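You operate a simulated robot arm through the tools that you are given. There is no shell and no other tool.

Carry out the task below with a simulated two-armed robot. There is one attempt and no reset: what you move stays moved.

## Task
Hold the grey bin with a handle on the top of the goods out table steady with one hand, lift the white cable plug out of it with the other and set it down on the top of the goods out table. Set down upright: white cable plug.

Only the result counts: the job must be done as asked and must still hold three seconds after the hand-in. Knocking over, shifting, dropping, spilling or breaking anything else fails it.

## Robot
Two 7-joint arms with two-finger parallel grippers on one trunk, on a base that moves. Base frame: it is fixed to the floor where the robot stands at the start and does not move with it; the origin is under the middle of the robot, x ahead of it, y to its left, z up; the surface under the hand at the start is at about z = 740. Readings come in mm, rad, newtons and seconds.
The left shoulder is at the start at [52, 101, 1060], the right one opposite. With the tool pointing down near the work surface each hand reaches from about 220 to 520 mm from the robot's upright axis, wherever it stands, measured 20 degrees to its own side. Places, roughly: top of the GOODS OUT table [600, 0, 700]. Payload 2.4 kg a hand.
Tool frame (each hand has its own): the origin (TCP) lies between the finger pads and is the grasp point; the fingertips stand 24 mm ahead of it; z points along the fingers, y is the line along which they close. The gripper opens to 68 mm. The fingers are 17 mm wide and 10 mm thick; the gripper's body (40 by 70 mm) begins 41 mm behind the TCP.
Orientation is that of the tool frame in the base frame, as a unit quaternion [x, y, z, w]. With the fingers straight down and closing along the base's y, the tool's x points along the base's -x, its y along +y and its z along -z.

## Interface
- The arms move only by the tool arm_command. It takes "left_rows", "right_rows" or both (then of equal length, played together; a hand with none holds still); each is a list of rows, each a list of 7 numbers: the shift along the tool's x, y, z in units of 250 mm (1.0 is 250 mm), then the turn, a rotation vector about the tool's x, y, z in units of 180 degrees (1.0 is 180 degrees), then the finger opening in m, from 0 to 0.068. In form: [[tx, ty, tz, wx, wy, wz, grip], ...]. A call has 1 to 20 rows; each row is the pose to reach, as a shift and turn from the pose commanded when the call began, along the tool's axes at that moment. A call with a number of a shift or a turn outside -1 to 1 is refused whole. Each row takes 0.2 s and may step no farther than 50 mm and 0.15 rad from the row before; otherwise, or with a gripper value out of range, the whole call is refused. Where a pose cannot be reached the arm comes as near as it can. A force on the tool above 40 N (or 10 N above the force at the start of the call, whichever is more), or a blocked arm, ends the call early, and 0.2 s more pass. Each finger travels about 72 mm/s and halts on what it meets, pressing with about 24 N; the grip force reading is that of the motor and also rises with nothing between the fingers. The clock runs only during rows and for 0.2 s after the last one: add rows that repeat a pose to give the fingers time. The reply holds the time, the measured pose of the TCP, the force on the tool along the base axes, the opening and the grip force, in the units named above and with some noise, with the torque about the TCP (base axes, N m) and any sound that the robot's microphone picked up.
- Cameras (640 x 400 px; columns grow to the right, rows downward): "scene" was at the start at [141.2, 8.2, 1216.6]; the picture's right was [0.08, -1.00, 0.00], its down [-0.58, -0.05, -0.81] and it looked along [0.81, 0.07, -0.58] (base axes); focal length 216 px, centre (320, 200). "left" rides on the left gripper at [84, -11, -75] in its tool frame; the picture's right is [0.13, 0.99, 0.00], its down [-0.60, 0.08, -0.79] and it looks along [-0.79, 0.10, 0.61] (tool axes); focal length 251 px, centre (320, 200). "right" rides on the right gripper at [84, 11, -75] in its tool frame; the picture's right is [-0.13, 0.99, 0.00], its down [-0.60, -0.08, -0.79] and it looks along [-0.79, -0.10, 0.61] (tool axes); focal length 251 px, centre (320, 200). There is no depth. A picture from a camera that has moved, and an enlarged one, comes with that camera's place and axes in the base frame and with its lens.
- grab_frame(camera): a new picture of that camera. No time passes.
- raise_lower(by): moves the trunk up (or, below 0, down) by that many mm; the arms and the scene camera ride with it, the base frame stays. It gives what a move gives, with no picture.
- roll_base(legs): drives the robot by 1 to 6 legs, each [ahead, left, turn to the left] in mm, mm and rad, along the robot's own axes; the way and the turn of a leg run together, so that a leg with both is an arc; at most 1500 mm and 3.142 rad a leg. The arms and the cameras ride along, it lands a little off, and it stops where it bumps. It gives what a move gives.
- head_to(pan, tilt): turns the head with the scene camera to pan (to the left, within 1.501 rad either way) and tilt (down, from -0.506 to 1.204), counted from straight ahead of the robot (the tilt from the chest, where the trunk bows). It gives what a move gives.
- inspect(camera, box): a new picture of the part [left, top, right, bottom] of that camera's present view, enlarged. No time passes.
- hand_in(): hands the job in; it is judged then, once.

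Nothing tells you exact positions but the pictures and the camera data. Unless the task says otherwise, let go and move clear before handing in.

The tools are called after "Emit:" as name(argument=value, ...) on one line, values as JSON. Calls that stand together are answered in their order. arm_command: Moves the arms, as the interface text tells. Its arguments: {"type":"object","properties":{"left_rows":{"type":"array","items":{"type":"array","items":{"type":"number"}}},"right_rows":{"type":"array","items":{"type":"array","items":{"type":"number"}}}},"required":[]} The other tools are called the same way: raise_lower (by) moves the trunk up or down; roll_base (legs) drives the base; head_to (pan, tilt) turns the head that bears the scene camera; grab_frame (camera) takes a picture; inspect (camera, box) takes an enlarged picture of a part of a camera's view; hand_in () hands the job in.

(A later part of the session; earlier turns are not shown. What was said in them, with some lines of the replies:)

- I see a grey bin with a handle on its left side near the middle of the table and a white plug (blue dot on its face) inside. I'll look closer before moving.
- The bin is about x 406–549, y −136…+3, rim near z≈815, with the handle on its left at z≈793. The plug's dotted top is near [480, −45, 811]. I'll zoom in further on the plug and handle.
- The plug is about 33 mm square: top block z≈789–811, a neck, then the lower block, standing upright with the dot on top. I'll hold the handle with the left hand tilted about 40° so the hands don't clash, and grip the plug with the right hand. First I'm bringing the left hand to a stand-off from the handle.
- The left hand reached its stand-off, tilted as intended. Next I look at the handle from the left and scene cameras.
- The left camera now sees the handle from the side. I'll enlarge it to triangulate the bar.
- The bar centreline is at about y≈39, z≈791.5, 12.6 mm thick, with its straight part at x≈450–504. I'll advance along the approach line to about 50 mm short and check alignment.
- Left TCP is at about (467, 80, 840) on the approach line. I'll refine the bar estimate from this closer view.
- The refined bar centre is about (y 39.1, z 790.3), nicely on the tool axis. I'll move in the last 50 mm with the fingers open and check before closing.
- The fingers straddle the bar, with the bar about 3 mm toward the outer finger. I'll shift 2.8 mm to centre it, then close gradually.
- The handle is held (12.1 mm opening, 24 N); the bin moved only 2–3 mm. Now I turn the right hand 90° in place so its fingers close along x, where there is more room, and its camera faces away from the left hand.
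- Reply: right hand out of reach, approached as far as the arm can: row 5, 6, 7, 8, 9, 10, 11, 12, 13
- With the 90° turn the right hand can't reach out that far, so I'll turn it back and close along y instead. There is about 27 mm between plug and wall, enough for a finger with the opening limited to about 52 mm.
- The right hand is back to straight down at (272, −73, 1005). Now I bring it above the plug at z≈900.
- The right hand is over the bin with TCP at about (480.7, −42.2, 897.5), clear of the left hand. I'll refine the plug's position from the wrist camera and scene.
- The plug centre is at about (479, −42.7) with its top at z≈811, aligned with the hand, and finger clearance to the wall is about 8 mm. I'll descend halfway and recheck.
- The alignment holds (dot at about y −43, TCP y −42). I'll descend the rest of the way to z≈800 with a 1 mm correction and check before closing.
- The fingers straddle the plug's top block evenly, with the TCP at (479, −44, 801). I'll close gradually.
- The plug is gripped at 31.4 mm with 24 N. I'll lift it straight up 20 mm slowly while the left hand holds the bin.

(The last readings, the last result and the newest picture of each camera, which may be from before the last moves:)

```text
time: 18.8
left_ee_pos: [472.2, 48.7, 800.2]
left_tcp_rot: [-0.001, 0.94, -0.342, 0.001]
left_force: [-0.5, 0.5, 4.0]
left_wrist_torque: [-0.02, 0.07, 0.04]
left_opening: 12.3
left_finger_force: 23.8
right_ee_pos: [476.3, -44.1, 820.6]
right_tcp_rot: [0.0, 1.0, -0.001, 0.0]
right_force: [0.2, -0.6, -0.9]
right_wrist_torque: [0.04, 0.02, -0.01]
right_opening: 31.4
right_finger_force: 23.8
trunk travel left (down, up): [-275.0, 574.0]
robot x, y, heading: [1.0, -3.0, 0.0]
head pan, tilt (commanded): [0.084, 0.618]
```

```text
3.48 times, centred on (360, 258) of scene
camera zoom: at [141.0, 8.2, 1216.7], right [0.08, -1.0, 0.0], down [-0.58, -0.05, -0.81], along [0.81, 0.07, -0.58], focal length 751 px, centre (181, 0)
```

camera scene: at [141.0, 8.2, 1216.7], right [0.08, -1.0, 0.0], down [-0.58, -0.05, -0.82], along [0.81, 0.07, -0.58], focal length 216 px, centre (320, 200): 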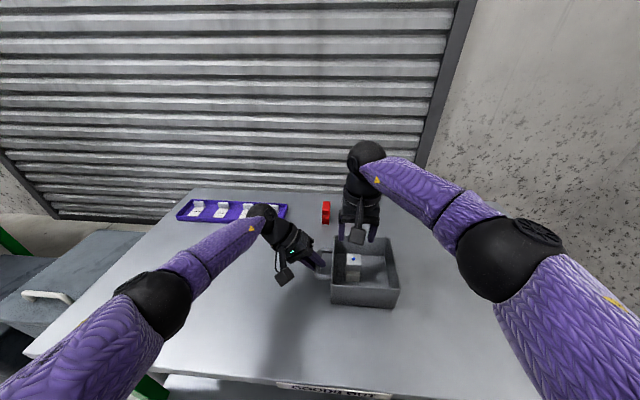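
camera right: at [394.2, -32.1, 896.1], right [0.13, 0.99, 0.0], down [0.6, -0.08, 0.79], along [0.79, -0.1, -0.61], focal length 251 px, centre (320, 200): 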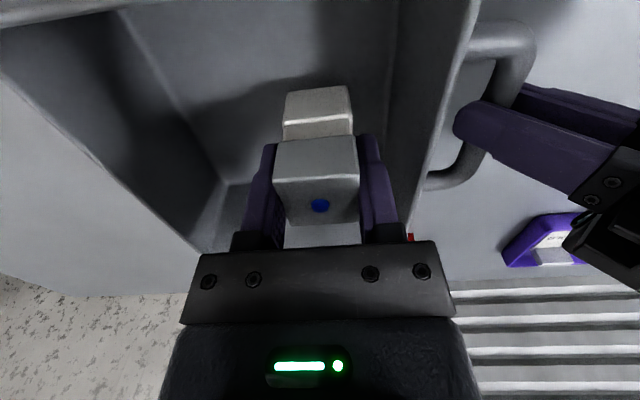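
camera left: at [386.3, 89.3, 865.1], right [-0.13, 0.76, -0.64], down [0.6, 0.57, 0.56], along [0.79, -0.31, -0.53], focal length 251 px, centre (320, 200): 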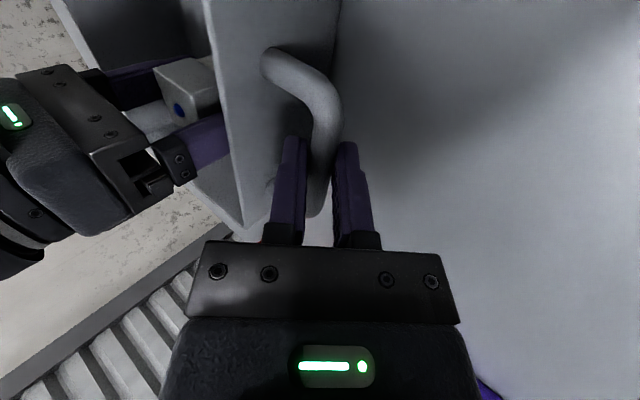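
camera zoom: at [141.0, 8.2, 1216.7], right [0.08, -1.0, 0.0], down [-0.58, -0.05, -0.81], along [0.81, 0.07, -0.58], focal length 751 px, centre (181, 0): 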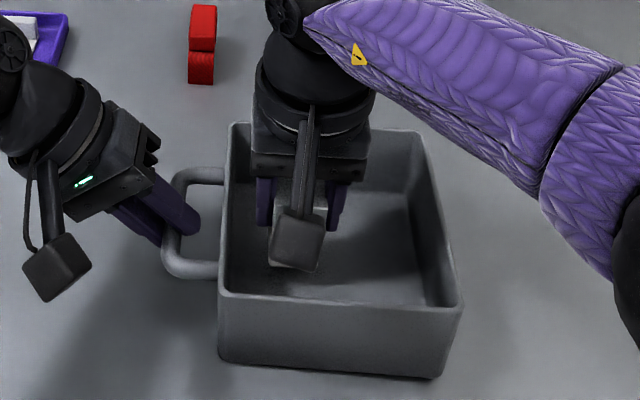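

The plug came free and the bin stayed put. I'll continue up well above the rim, then move right over the bin's right wall to clear table at about (420, −225).

Emit:
arm_command(right_rows=[[0, 0, -0.08, 0, 0, 0, 0.024], [0, 0, -0.16, 0, 0, 0, 0.024], [0, 0, -0.24, 0, 0, 0, 0.024], [0, 0, -0.32, 0, 0, 0, 0.024], [0, 0, -0.38, 0, 0, 0, 0.024], [0.023, -0.072, -0.38, 0, 0, 0, 0.024], [0.046, -0.145, -0.38, 0, 0, 0, 0.024], [0.07, -0.217, -0.38, 0, 0, 0, 0.024], [0.093, -0.29, -0.38, 0, 0, 0, 0.024], [0.116, -0.362, -0.38, 0, 0, 0, 0.024], [0.139, -0.434, -0.38, 0, 0, 0, 0.024], [0.162, -0.507, -0.38, 0, 0, 0, 0.024], [0.186, -0.579, -0.38, 0, 0, 0, 0.024], [0.209, -0.652, -0.38, 0, 0, 0, 0.024], [0.232, -0.724, -0.38, 0, 0, 0, 0.024], [0.232, -0.724, -0.38, 0, 0, 0, 0.024]])

Emit:
grab_frame(camera="right")

Emit:
grab_frame(camera="scene")

```text
time: 22.2
left_ee_pos: [472.3, 49.0, 801.5]
left_tcp_rot: [-0.001, 0.94, -0.342, 0.0]
left_force: [0.5, 0.1, 3.4]
left_wrist_torque: [-0.03, 0.0, 0.05]
left_opening: 12.4
left_finger_force: 24.2
right_ee_pos: [420.3, -222.3, 916.4]
right_tcp_rot: [0.0, 1.0, 0.0, 0.0]
right_force: [-0.6, 0.6, 0.1]
right_wrist_torque: [0.03, 0.02, 0.0]
right_opening: 31.6
right_finger_force: 24.2
trunk travel left (down, up): [-275.0, 574.0]
robot x, y, heading: [0.3, -2.4, 0.004]
head pan, tilt (commanded): [0.084, 0.618]
```

```text
taken
camera right: at [338.0, -213.0, 991.9], right [0.13, 0.99, 0.0], down [0.6, -0.08, 0.79], along [0.79, -0.1, -0.61], focal length 251 px, centre (320, 200)
```

right: 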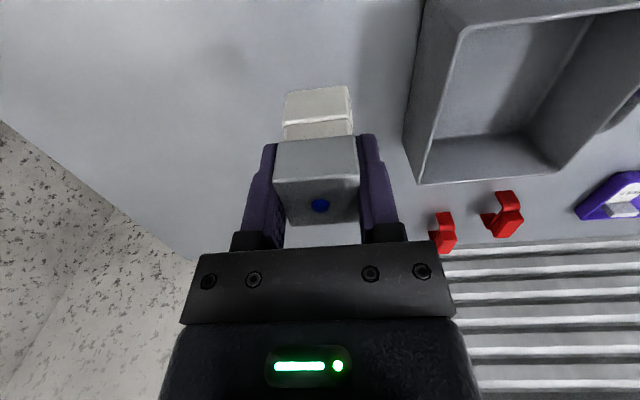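

```text
taken
camera scene: at [141.0, 8.1, 1216.7], right [0.08, -1.0, 0.0], down [-0.58, -0.05, -0.81], along [0.81, 0.07, -0.58], focal length 216 px, centre (320, 200)
```

scene: 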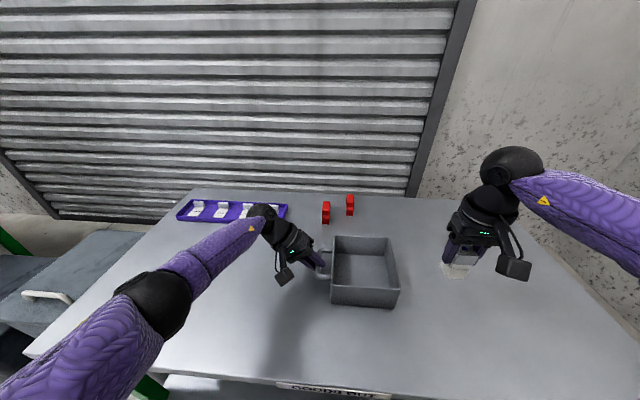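

The plug is upright in the hand, over clear table to the right of the bin. I'll lower to about 10 mm above expected contact.

Emit:
arm_command(right_rows=[[0, 0, 0.08, 0, 0, 0, 0.024], [0, 0, 0.16, 0, 0, 0, 0.024], [0, 0, 0.24, 0, 0, 0, 0.024], [0, 0, 0.32, 0, 0, 0, 0.024], [0, 0, 0.38, 0, 0, 0, 0.024], [0, 0, 0.42, 0, 0, 0, 0.024], [0, 0, 0.436, 0, 0, 0, 0.024], [0, 0, 0.436, 0, 0, 0, 0.024]])

Emit:
grab_frame(camera="right")

Emit:
inspect(camera="scene", box=[380, 200, 560, 330])

```text
time: 24.0
left_ee_pos: [472.1, 49.7, 799.5]
left_tcp_rot: [-0.001, 0.94, -0.342, 0.0]
left_force: [1.2, 0.0, 3.6]
left_wrist_torque: [-0.03, 0.03, 0.01]
left_opening: 12.3
left_finger_force: 24.0
right_ee_pos: [420.4, -224.1, 807.4]
right_tcp_rot: [0.001, 1.0, 0.001, 0.0]
right_force: [1.0, 0.6, -1.7]
right_wrist_torque: [0.0, -0.01, -0.01]
right_opening: 31.3
right_finger_force: 24.6
trunk travel left (down, up): [-275.0, 574.0]
robot x, y, heading: [0.6, 1.1, -0.004]
head pan, tilt (commanded): [0.084, 0.618]
```

```text
taken
camera right: at [336.3, -213.5, 882.1], right [0.13, 0.99, 0.0], down [0.6, -0.08, 0.79], along [0.79, -0.1, -0.61], focal length 251 px, centre (320, 200)
```

right: 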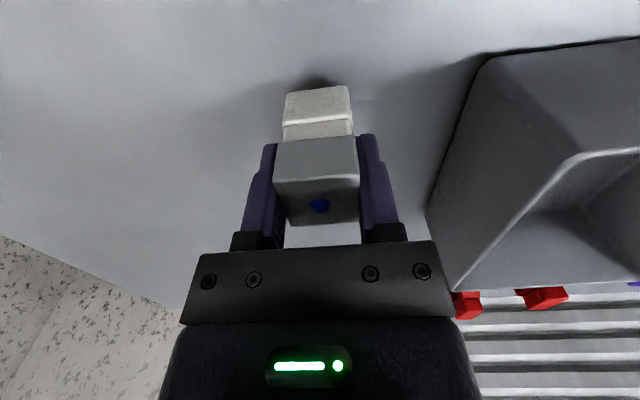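

```text
3.08 times, centred on (470, 265) of scene
camera zoom: at [141.0, 8.1, 1216.7], right [0.08, -1.0, 0.0], down [-0.58, -0.05, -0.81], along [0.81, 0.07, -0.58], focal length 665 px, centre (-142, 0)
```

zoom: 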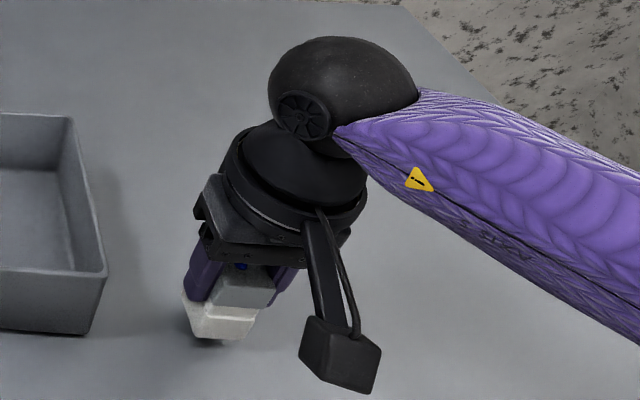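

The plug hovers about 10 mm above the table. I'll lower it slowly, feeling for contact.

Emit:
arm_command(right_rows=[[0, 0, 0.008, 0, 0, 0, 0.024], [0, 0, 0.016, 0, 0, 0, 0.024], [0, 0, 0.024, 0, 0, 0, 0.024], [0, 0, 0.024, 0, 0, 0, 0.024]])

Emit:
inspect(camera="right", box=[240, 50, 400, 150])

```text
time: 25.0
left_ee_pos: [472.1, 49.4, 800.3]
left_tcp_rot: [0.0, 0.94, -0.342, 0.0]
left_force: [-0.1, 0.4, 3.9]
left_wrist_torque: [-0.05, 0.04, 0.04]
left_opening: 12.7
left_finger_force: 23.7
right_ee_pos: [419.0, -225.7, 803.0]
right_tcp_rot: [0.001, 1.0, 0.0, 0.0]
right_force: [0.1, -0.5, -1.0]
right_wrist_torque: [0.01, 0.0, 0.01]
right_opening: 31.4
right_finger_force: 23.8
trunk travel left (down, up): [-275.0, 574.0]
robot x, y, heading: [1.0, 3.5, -0.001]
head pan, tilt (commanded): [0.084, 0.618]
```

```text
4.00 times, centred on (320, 100) of right
camera zoom: at [336.7, -214.3, 877.6], right [0.13, 0.99, 0.0], down [0.6, -0.08, 0.79], along [0.79, -0.1, -0.61], focal length 1006 px, centre (320, 600)
```

zoom: 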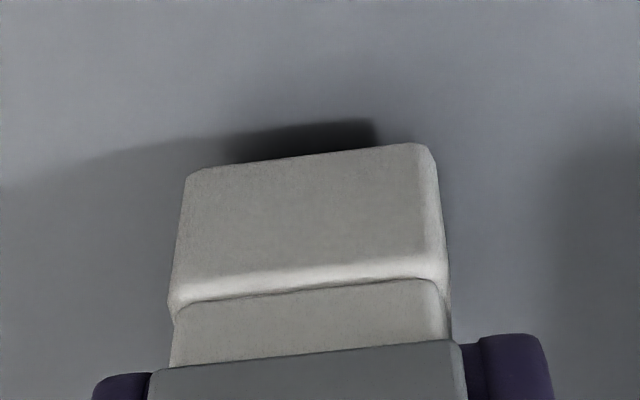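

No contact yet; a shadow gap is visible. Lowering a little more.

Emit:
arm_command(right_rows=[[0, 0, 0.006, 0, 0, 0, 0.024], [0, 0, 0.012, 0, 0, 0, 0.024], [0, 0, 0.012, 0, 0, 0, 0.024]])

Emit:
inspect(camera="right", box=[240, 50, 400, 150])

```text
time: 25.8
left_ee_pos: [473.1, 48.4, 800.7]
left_tcp_rot: [-0.001, 0.94, -0.342, 0.001]
left_force: [-0.4, -0.2, 4.6]
left_wrist_torque: [-0.04, 0.02, 0.01]
left_opening: 12.4
left_finger_force: 24.1
right_ee_pos: [421.1, -225.2, 798.8]
right_tcp_rot: [0.0, 1.0, 0.001, 0.0]
right_force: [0.2, 0.5, -0.5]
right_wrist_torque: [-0.01, -0.01, 0.02]
right_opening: 31.3
right_finger_force: 24.4
trunk travel left (down, up): [-275.0, 574.0]
robot x, y, heading: [3.5, -2.2, -0.004]
head pan, tilt (commanded): [0.084, 0.618]
```

```text
4.00 times, centred on (320, 100) of right
camera zoom: at [337.6, -214.4, 874.0], right [0.13, 0.99, 0.0], down [0.6, -0.08, 0.79], along [0.79, -0.1, -0.61], focal length 1006 px, centre (320, 600)
```

zoom: 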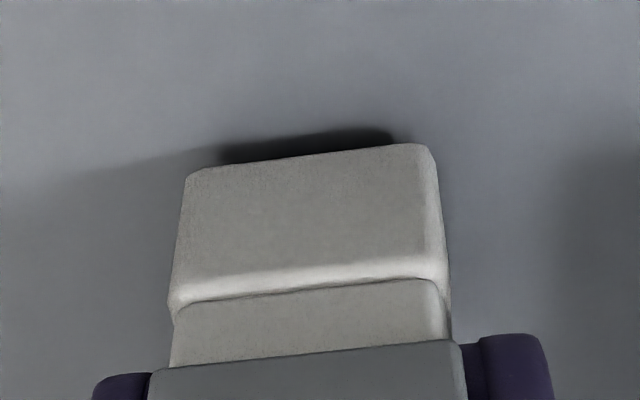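

The shadow gap is shrinking; continuing down in small steps.

Emit:
arm_command(right_rows=[[0, 0, 0.005, 0, 0, 0, 0.024], [0, 0, 0.01, 0, 0, 0, 0.024], [0, 0, 0.01, 0, 0, 0, 0.024]])

Emit:
inspect(camera="right", box=[240, 50, 400, 150])

```text
time: 26.6
left_ee_pos: [472.5, 49.9, 800.7]
left_tcp_rot: [-0.001, 0.94, -0.342, 0.001]
left_force: [0.3, -0.4, 3.2]
left_wrist_torque: [-0.07, 0.11, -0.01]
left_opening: 12.4
left_finger_force: 24.0
right_ee_pos: [420.1, -225.5, 797.6]
right_tcp_rot: [-0.001, 1.0, 0.0, 0.0]
right_force: [0.3, -0.2, -0.8]
right_wrist_torque: [0.03, 0.01, -0.02]
right_opening: 31.2
right_finger_force: 24.0
trunk travel left (down, up): [-275.0, 574.0]
robot x, y, heading: [-4.6, -0.4, 0.004]
head pan, tilt (commanded): [0.084, 0.618]
```

```text
4.00 times, centred on (320, 100) of right
camera zoom: at [337.4, -214.4, 871.3], right [0.13, 0.99, 0.0], down [0.6, -0.08, 0.79], along [0.79, -0.1, -0.61], focal length 1006 px, centre (320, 600)
```

zoom: 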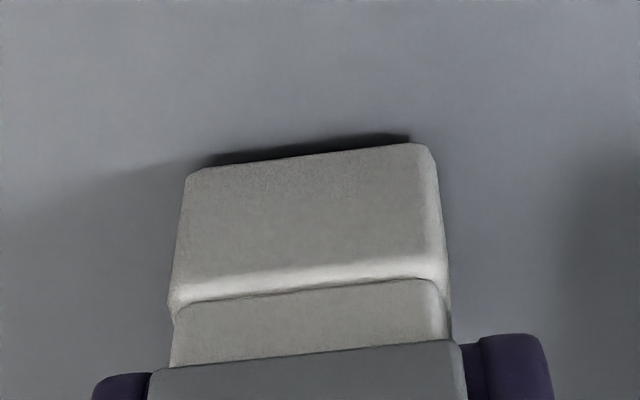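

Still a thin gap of about 3 mm. Continuing in 1 mm steps.

Emit:
arm_command(right_rows=[[0, 0, 0.004, 0, 0, 0, 0.024], [0, 0, 0.008, 0, 0, 0, 0.024], [0, 0, 0.008, 0, 0, 0, 0.024]])

Emit:
inspect(camera="right", box=[240, 50, 400, 150])

```text
time: 27.4
left_ee_pos: [472.6, 49.4, 801.6]
left_tcp_rot: [0.0, 0.94, -0.342, 0.0]
left_force: [1.3, 0.0, 3.4]
left_wrist_torque: [-0.02, 0.06, 0.05]
left_opening: 12.3
left_finger_force: 24.5
right_ee_pos: [418.8, -226.1, 795.1]
right_tcp_rot: [0.001, 1.0, 0.0, 0.0]
right_force: [0.0, 0.3, -0.4]
right_wrist_torque: [0.01, 0.02, 0.0]
right_opening: 31.6
right_finger_force: 23.7
trunk travel left (down, up): [-275.0, 574.0]
robot x, y, heading: [3.2, -3.0, -0.004]
head pan, tilt (commanded): [0.084, 0.618]
```

```text
4.00 times, centred on (320, 100) of right
camera zoom: at [336.9, -213.8, 870.0], right [0.13, 0.99, 0.0], down [0.6, -0.08, 0.79], along [0.79, -0.1, -0.61], focal length 1006 px, centre (320, 600)
```

zoom: 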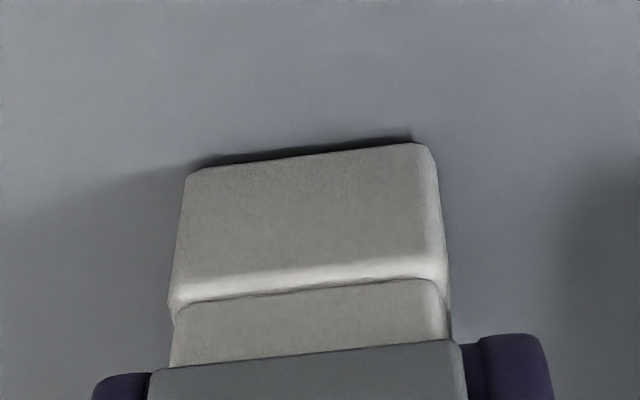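

The gap is very small now and there is still no contact force. Two more 1 mm steps.

Emit:
arm_command(right_rows=[[0, 0, 0.004, 0, 0, 0, 0.024], [0, 0, 0.008, 0, 0, 0, 0.024], [0, 0, 0.008, 0, 0, 0, 0.024]])

Emit:
inspect(camera="right", box=[240, 50, 400, 150])

```text
time: 28.2
left_ee_pos: [472.8, 48.5, 801.5]
left_tcp_rot: [0.0, 0.94, -0.342, 0.001]
left_force: [-1.3, -0.9, 0.0]
left_wrist_torque: [0.04, 0.08, 0.04]
left_opening: 12.4
left_finger_force: 24.4
right_ee_pos: [418.4, -224.4, 793.4]
right_tcp_rot: [0.0, 1.0, 0.0, 0.002]
right_force: [2.9, -3.9, 17.1]
right_wrist_torque: [-0.06, -0.08, -0.03]
right_opening: 31.5
right_finger_force: 24.1
trunk travel left (down, up): [-275.0, 574.0]
robot x, y, heading: [0.0, -0.9, -0.0]
head pan, tilt (commanded): [0.084, 0.618]
```

```text
4.00 times, centred on (320, 100) of right
camera zoom: at [336.3, -213.2, 868.9], right [0.13, 0.99, 0.0], down [0.6, -0.08, 0.8], along [0.79, -0.1, -0.61], focal length 1006 px, centre (320, 600)
```

zoom: 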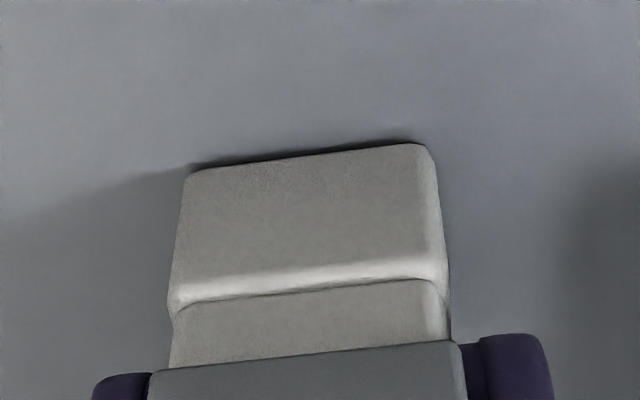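

Contact: 17 N upward, so the plug stands on the table. I'll ease the pressure slightly, then open slowly.

Emit:
arm_command(right_rows=[[0, 0, -0.002, 0, 0, 0, 0.024], [0, 0, -0.003, 0, 0, 0, 0.024], [0, 0, -0.003, 0, 0, 0, 0.024]])

```text
time: 29.0
left_ee_pos: [472.3, 48.9, 800.5]
left_tcp_rot: [-0.001, 0.939, -0.343, 0.001]
left_force: [0.0, -1.5, 0.4]
left_wrist_torque: [0.05, 0.1, 0.02]
left_opening: 12.5
left_finger_force: 23.7
right_ee_pos: [419.2, -223.7, 794.4]
right_tcp_rot: [0.0, 1.0, 0.0, 0.0]
right_force: [2.4, -3.8, 21.8]
right_wrist_torque: [-0.16, -0.04, -0.02]
right_opening: 31.1
right_finger_force: 24.3
trunk travel left (down, up): [-275.0, 574.0]
robot x, y, heading: [2.2, 1.5, 0.001]
head pan, tilt (commanded): [0.084, 0.618]
```

The force is still about 20 N, so I'll ease up a bit more before releasing.

Emit:
arm_command(right_rows=[[0, 0, -0.003, 0, 0, 0, 0.024], [0, 0, -0.004, 0, 0, 0, 0.024], [0, 0, -0.004, 0, 0, 0, 0.024]])

Emit:
inspect(camera="right", box=[240, 50, 400, 150])

```text
time: 29.8
left_ee_pos: [471.3, 49.7, 801.2]
left_tcp_rot: [-0.001, 0.939, -0.344, 0.0]
left_force: [-1.2, 0.4, 5.7]
left_wrist_torque: [-0.18, 0.17, -0.05]
left_opening: 12.2
left_finger_force: 23.9
right_ee_pos: [418.1, -223.3, 793.6]
right_tcp_rot: [-0.001, 1.0, -0.001, 0.0]
right_force: [2.1, 1.0, 9.8]
right_wrist_torque: [0.15, -0.1, 0.02]
right_opening: 31.5
right_finger_force: 24.0
trunk travel left (down, up): [-275.0, 574.0]
robot x, y, heading: [-1.7, 1.4, 0.0]
head pan, tilt (commanded): [0.084, 0.618]
```

```text
4.00 times, centred on (320, 100) of right
camera zoom: at [336.0, -213.1, 869.0], right [0.13, 0.99, 0.0], down [0.6, -0.08, 0.79], along [0.79, -0.1, -0.61], focal length 1006 px, centre (320, 600)
```

zoom: 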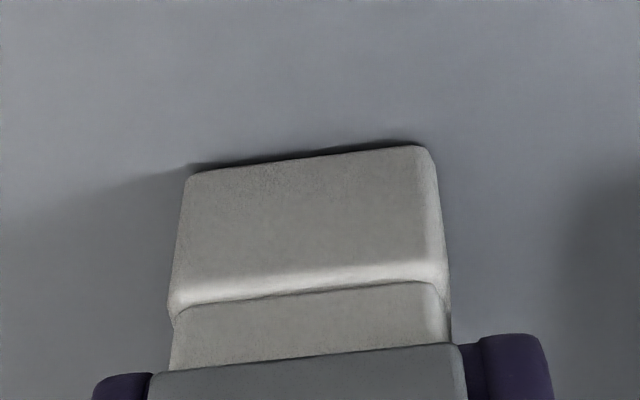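

The plug stands flat and the force is down to about 10 N. I'll ease another fraction and open the right fingers gradually.

Emit:
arm_command(right_rows=[[0, 0, -0.002, 0, 0, 0, 0.024], [0, 0, -0.002, 0, 0, 0, 0.03], [0, 0, -0.002, 0, 0, 0, 0.032], [0, 0, -0.002, 0, 0, 0, 0.034], [0, 0, -0.002, 0, 0, 0, 0.037], [0, 0, -0.002, 0, 0, 0, 0.042], [0, 0, -0.002, 0, 0, 0, 0.05], [0, 0, -0.002, 0, 0, 0, 0.056], [0, 0, -0.002, 0, 0, 0, 0.056]])

Emit:
grab_frame(camera="right")

```text
time: 31.8
left_ee_pos: [472.1, 49.2, 800.1]
left_tcp_rot: [-0.001, 0.939, -0.343, 0.0]
left_force: [0.0, 3.0, 7.5]
left_wrist_torque: [-0.03, 0.02, 0.03]
left_opening: 12.4
left_finger_force: 24.5
right_ee_pos: [418.9, -224.4, 795.3]
right_tcp_rot: [0.0, 1.0, 0.0, 0.0]
right_force: [-0.1, -0.4, -0.1]
right_wrist_torque: [-0.02, 0.0, 0.0]
right_opening: 56.1
right_finger_force: 0.0
trunk travel left (down, up): [-275.0, 574.0]
robot x, y, heading: [-2.0, 0.3, -0.006]
head pan, tilt (commanded): [0.084, 0.618]
```

```text
taken
camera right: at [336.8, -212.9, 869.9], right [0.13, 0.99, 0.0], down [0.6, -0.08, 0.79], along [0.79, -0.1, -0.61], focal length 251 px, centre (320, 200)
```

right: 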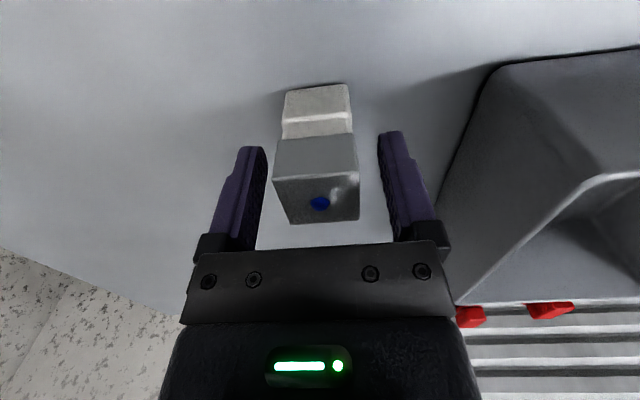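

The plug stands free between open fingers. I'll raise the right hand straight up, clear of it.

Emit:
arm_command(right_rows=[[0, 0, -0.04, 0, 0, 0, 0.056], [0, 0, -0.1, 0, 0, 0, 0.056], [0, 0, -0.18, 0, 0, 0, 0.056], [0, 0, -0.28, 0, 0, 0, 0.056], [0, 0, -0.38, 0, 0, 0, 0.056], [0, 0, -0.48, 0, 0, 0, 0.056], [0, 0, -0.58, 0, 0, 0, 0.056], [0, 0, -0.58, 0, 0, 0, 0.056]])

Emit:
grab_frame(camera="right")

Emit:
grab_frame(camera="scene")

Emit:
inspect(camera="scene", box=[260, 200, 400, 310])

Emit:
inspect(camera="left", box=[220, 60, 420, 260])

```text
time: 33.6
left_ee_pos: [472.1, 48.5, 801.3]
left_tcp_rot: [-0.001, 0.939, -0.343, 0.0]
left_force: [0.5, 1.2, 6.2]
left_wrist_torque: [-0.1, -0.03, 0.03]
left_opening: 12.3
left_finger_force: 23.7
right_ee_pos: [416.7, -224.7, 943.2]
right_tcp_rot: [0.001, 1.0, 0.0, 0.0]
right_force: [0.8, -0.4, 0.1]
right_wrist_torque: [0.0, 0.01, 0.0]
right_opening: 55.8
right_finger_force: 0.0
trunk travel left (down, up): [-275.0, 574.0]
robot x, y, heading: [-1.6, -1.9, -0.005]
head pan, tilt (commanded): [0.084, 0.618]
```

```text
taken
camera right: at [334.3, -214.3, 1017.8], right [0.13, 0.99, 0.0], down [0.6, -0.08, 0.79], along [0.79, -0.1, -0.61], focal length 251 px, centre (320, 200)
```

right: 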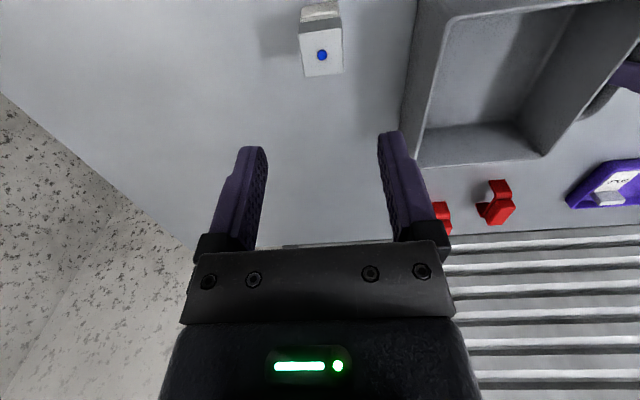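

```text
taken
camera scene: at [140.8, 8.3, 1216.7], right [0.08, -1.0, 0.0], down [-0.58, -0.05, -0.82], along [0.81, 0.07, -0.58], focal length 216 px, centre (320, 200)
```

scene: 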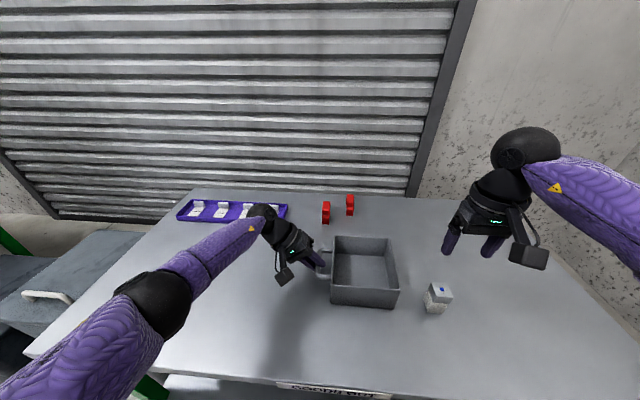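

```text
3.64 times, centred on (330, 255) of scene
camera zoom: at [140.8, 8.3, 1216.7], right [0.08, -1.0, 0.0], down [-0.58, -0.05, -0.82], along [0.81, 0.07, -0.58], focal length 786 px, centre (284, 0)
```

zoom: 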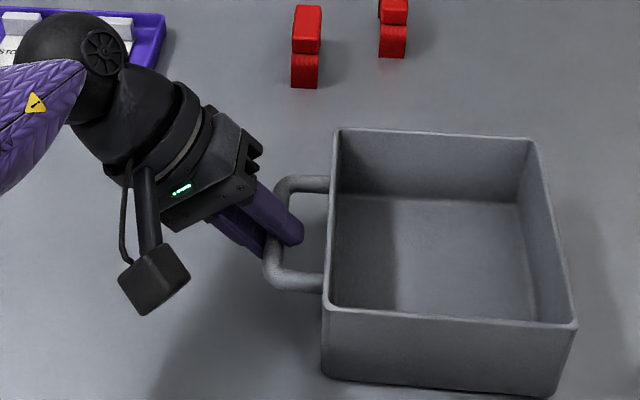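

```text
2.00 times, centred on (320, 160) of left
camera zoom: at [386.2, 89.3, 865.1], right [-0.13, 0.76, -0.64], down [0.6, 0.57, 0.56], along [0.79, -0.31, -0.53], focal length 503 px, centre (320, 280)
```

zoom: 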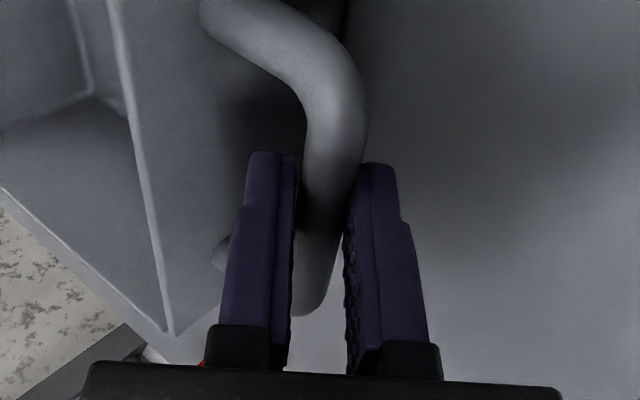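

The bin has barely moved and the plug stands upright on the table at about (420, −225). Now I open the left fingers gently, then back out along the approach line.

Emit:
arm_command(left_rows=[[0, 0, 0, 0, 0, 0, 0.012], [0, 0, 0, 0, 0, 0, 0.014], [0, 0, 0, 0, 0, 0, 0.017], [0, 0, 0, 0, 0, 0, 0.021], [0, 0, 0, 0, 0, 0, 0.026], [0, 0, 0, 0, 0, 0, 0.026]])

Emit:
inspect(camera="left", box=[220, 60, 420, 260])

Emit:
inspect(camera="scene", box=[260, 200, 400, 310])

```text
time: 35.0
left_ee_pos: [473.2, 49.1, 799.8]
left_tcp_rot: [-0.001, 0.94, -0.341, -0.001]
left_force: [-0.6, 0.3, -0.1]
left_wrist_torque: [0.0, -0.01, 0.0]
left_opening: 26.1
left_finger_force: 0.1
right_ee_pos: [417.6, -225.2, 941.8]
right_tcp_rot: [0.0, 1.0, 0.0, 0.001]
right_force: [0.5, -1.5, -0.2]
right_wrist_torque: [-0.02, 0.0, 0.0]
right_opening: 56.2
right_finger_force: 0.1
trunk travel left (down, up): [-275.0, 574.0]
robot x, y, heading: [-2.0, 3.0, -0.0]
head pan, tilt (commanded): [0.084, 0.618]
```

```text
2.00 times, centred on (320, 160) of left
camera zoom: at [386.5, 89.3, 864.9], right [-0.13, 0.76, -0.64], down [0.6, 0.57, 0.56], along [0.79, -0.31, -0.53], focal length 503 px, centre (320, 280)
```

zoom: 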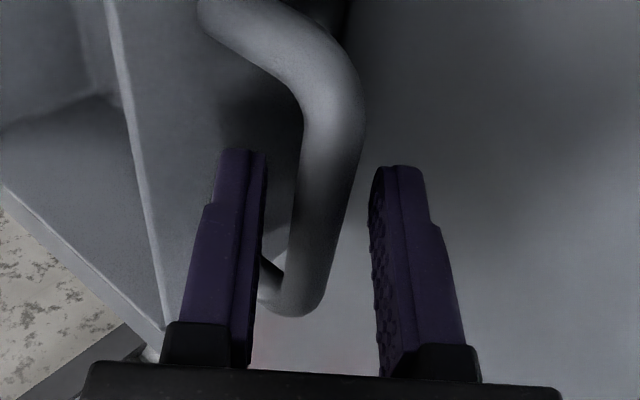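

```text
3.64 times, centred on (330, 255) of scene
camera zoom: at [141.3, 8.1, 1216.6], right [0.08, -1.0, 0.0], down [-0.58, -0.05, -0.81], along [0.81, 0.07, -0.58], focal length 786 px, centre (284, 0)
```

zoom: 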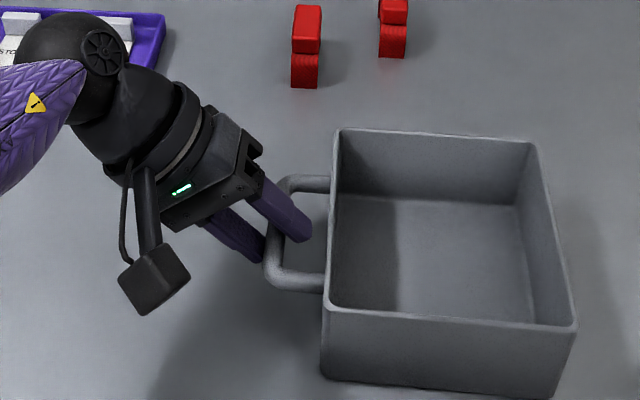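

The handle is free between the fingers. Backing out along the tool axis.

Emit:
arm_command(left_rows=[[0, 0, -0.04, 0, 0, 0, 0.026], [0, 0, -0.08, 0, 0, 0, 0.026], [0, 0, -0.14, 0, 0, 0, 0.026], [0, 0, -0.22, 0, 0, 0, 0.026], [0, 0, -0.32, 0, 0, 0, 0.026], [0, 0, -0.42, 0, 0, 0, 0.026], [0, 0, -0.52, 0, 0, 0, 0.026], [0, 0, -0.6, 0, 0, 0, 0.026], [0, 0, -0.6, 0, 0, 0, 0.026]])

Emit:
grab_frame(camera="scene")

Emit:
inspect(camera="scene", box=[300, 200, 480, 330])

Emit:
inspect(camera="right", box=[240, 0, 480, 150])

```text
time: 37.0
left_ee_pos: [473.1, 145.7, 915.3]
left_tcp_rot: [0.0, 0.94, -0.341, 0.0]
left_force: [0.0, -0.2, 0.7]
left_wrist_torque: [0.01, 0.01, -0.01]
left_opening: 26.0
left_finger_force: 0.1
right_ee_pos: [417.2, -225.3, 942.6]
right_tcp_rot: [0.0, 1.0, 0.0, 0.0]
right_force: [-0.5, -0.4, -0.7]
right_wrist_torque: [0.02, -0.02, 0.0]
right_opening: 56.1
right_finger_force: 0.0
trunk travel left (down, up): [-275.0, 574.0]
robot x, y, heading: [4.0, 1.7, 0.0]
head pan, tilt (commanded): [0.084, 0.618]
```

```text
taken
camera scene: at [141.2, 8.2, 1216.6], right [0.08, -1.0, 0.0], down [-0.58, -0.05, -0.81], along [0.81, 0.07, -0.58], focal length 216 px, centre (320, 200)
```

scene: 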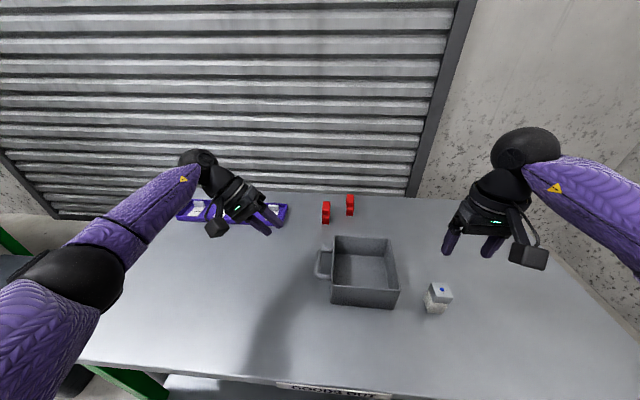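

```text
3.08 times, centred on (390, 265) of scene
camera zoom: at [141.2, 8.2, 1216.6], right [0.08, -1.0, 0.0], down [-0.58, -0.05, -0.81], along [0.81, 0.07, -0.58], focal length 665 px, centre (105, 0)
```

zoom: 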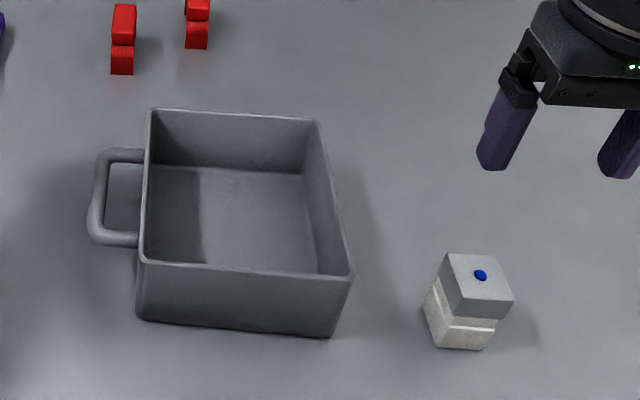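

```text
2.67 times, centred on (360, 75) of right
camera zoom: at [334.7, -214.4, 1017.4], right [0.13, 0.99, 0.0], down [0.6, -0.08, 0.79], along [0.79, -0.1, -0.61], focal length 670 px, centre (213, 533)
```

zoom: 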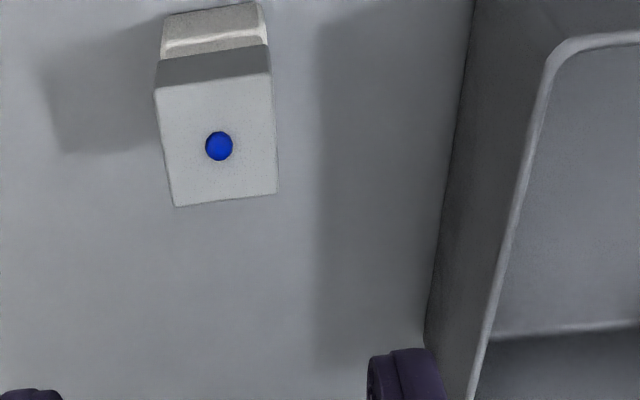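

The plug stands upright on the table to the right of the bin with its blue dot on top. The bin is within a few mm of where it was, nothing else was disturbed, and both hands are clear, so I'm handing in.

Emit:
hand_in()

```text
The job is handed in.
```

The white cable plug is out of the grey bin and standing upright on the goods out table, just right of the bin at about x 420, y −225 mm. I've handed the job in; the judging result hasn't come back.

- **Bin:** the left hand held the handle throughout the lift. Closing on the handle moved the bin about 3 mm to the left; it showed no visible movement after that.
- **Plug:** the right hand lifted it clear of the rim and lowered it until it touched the table. It stayed standing with the blue dot on top when I let go.
- **Everything else:** I saw no change to anything else on the table, and both hands had let go and moved clear before hand-in.
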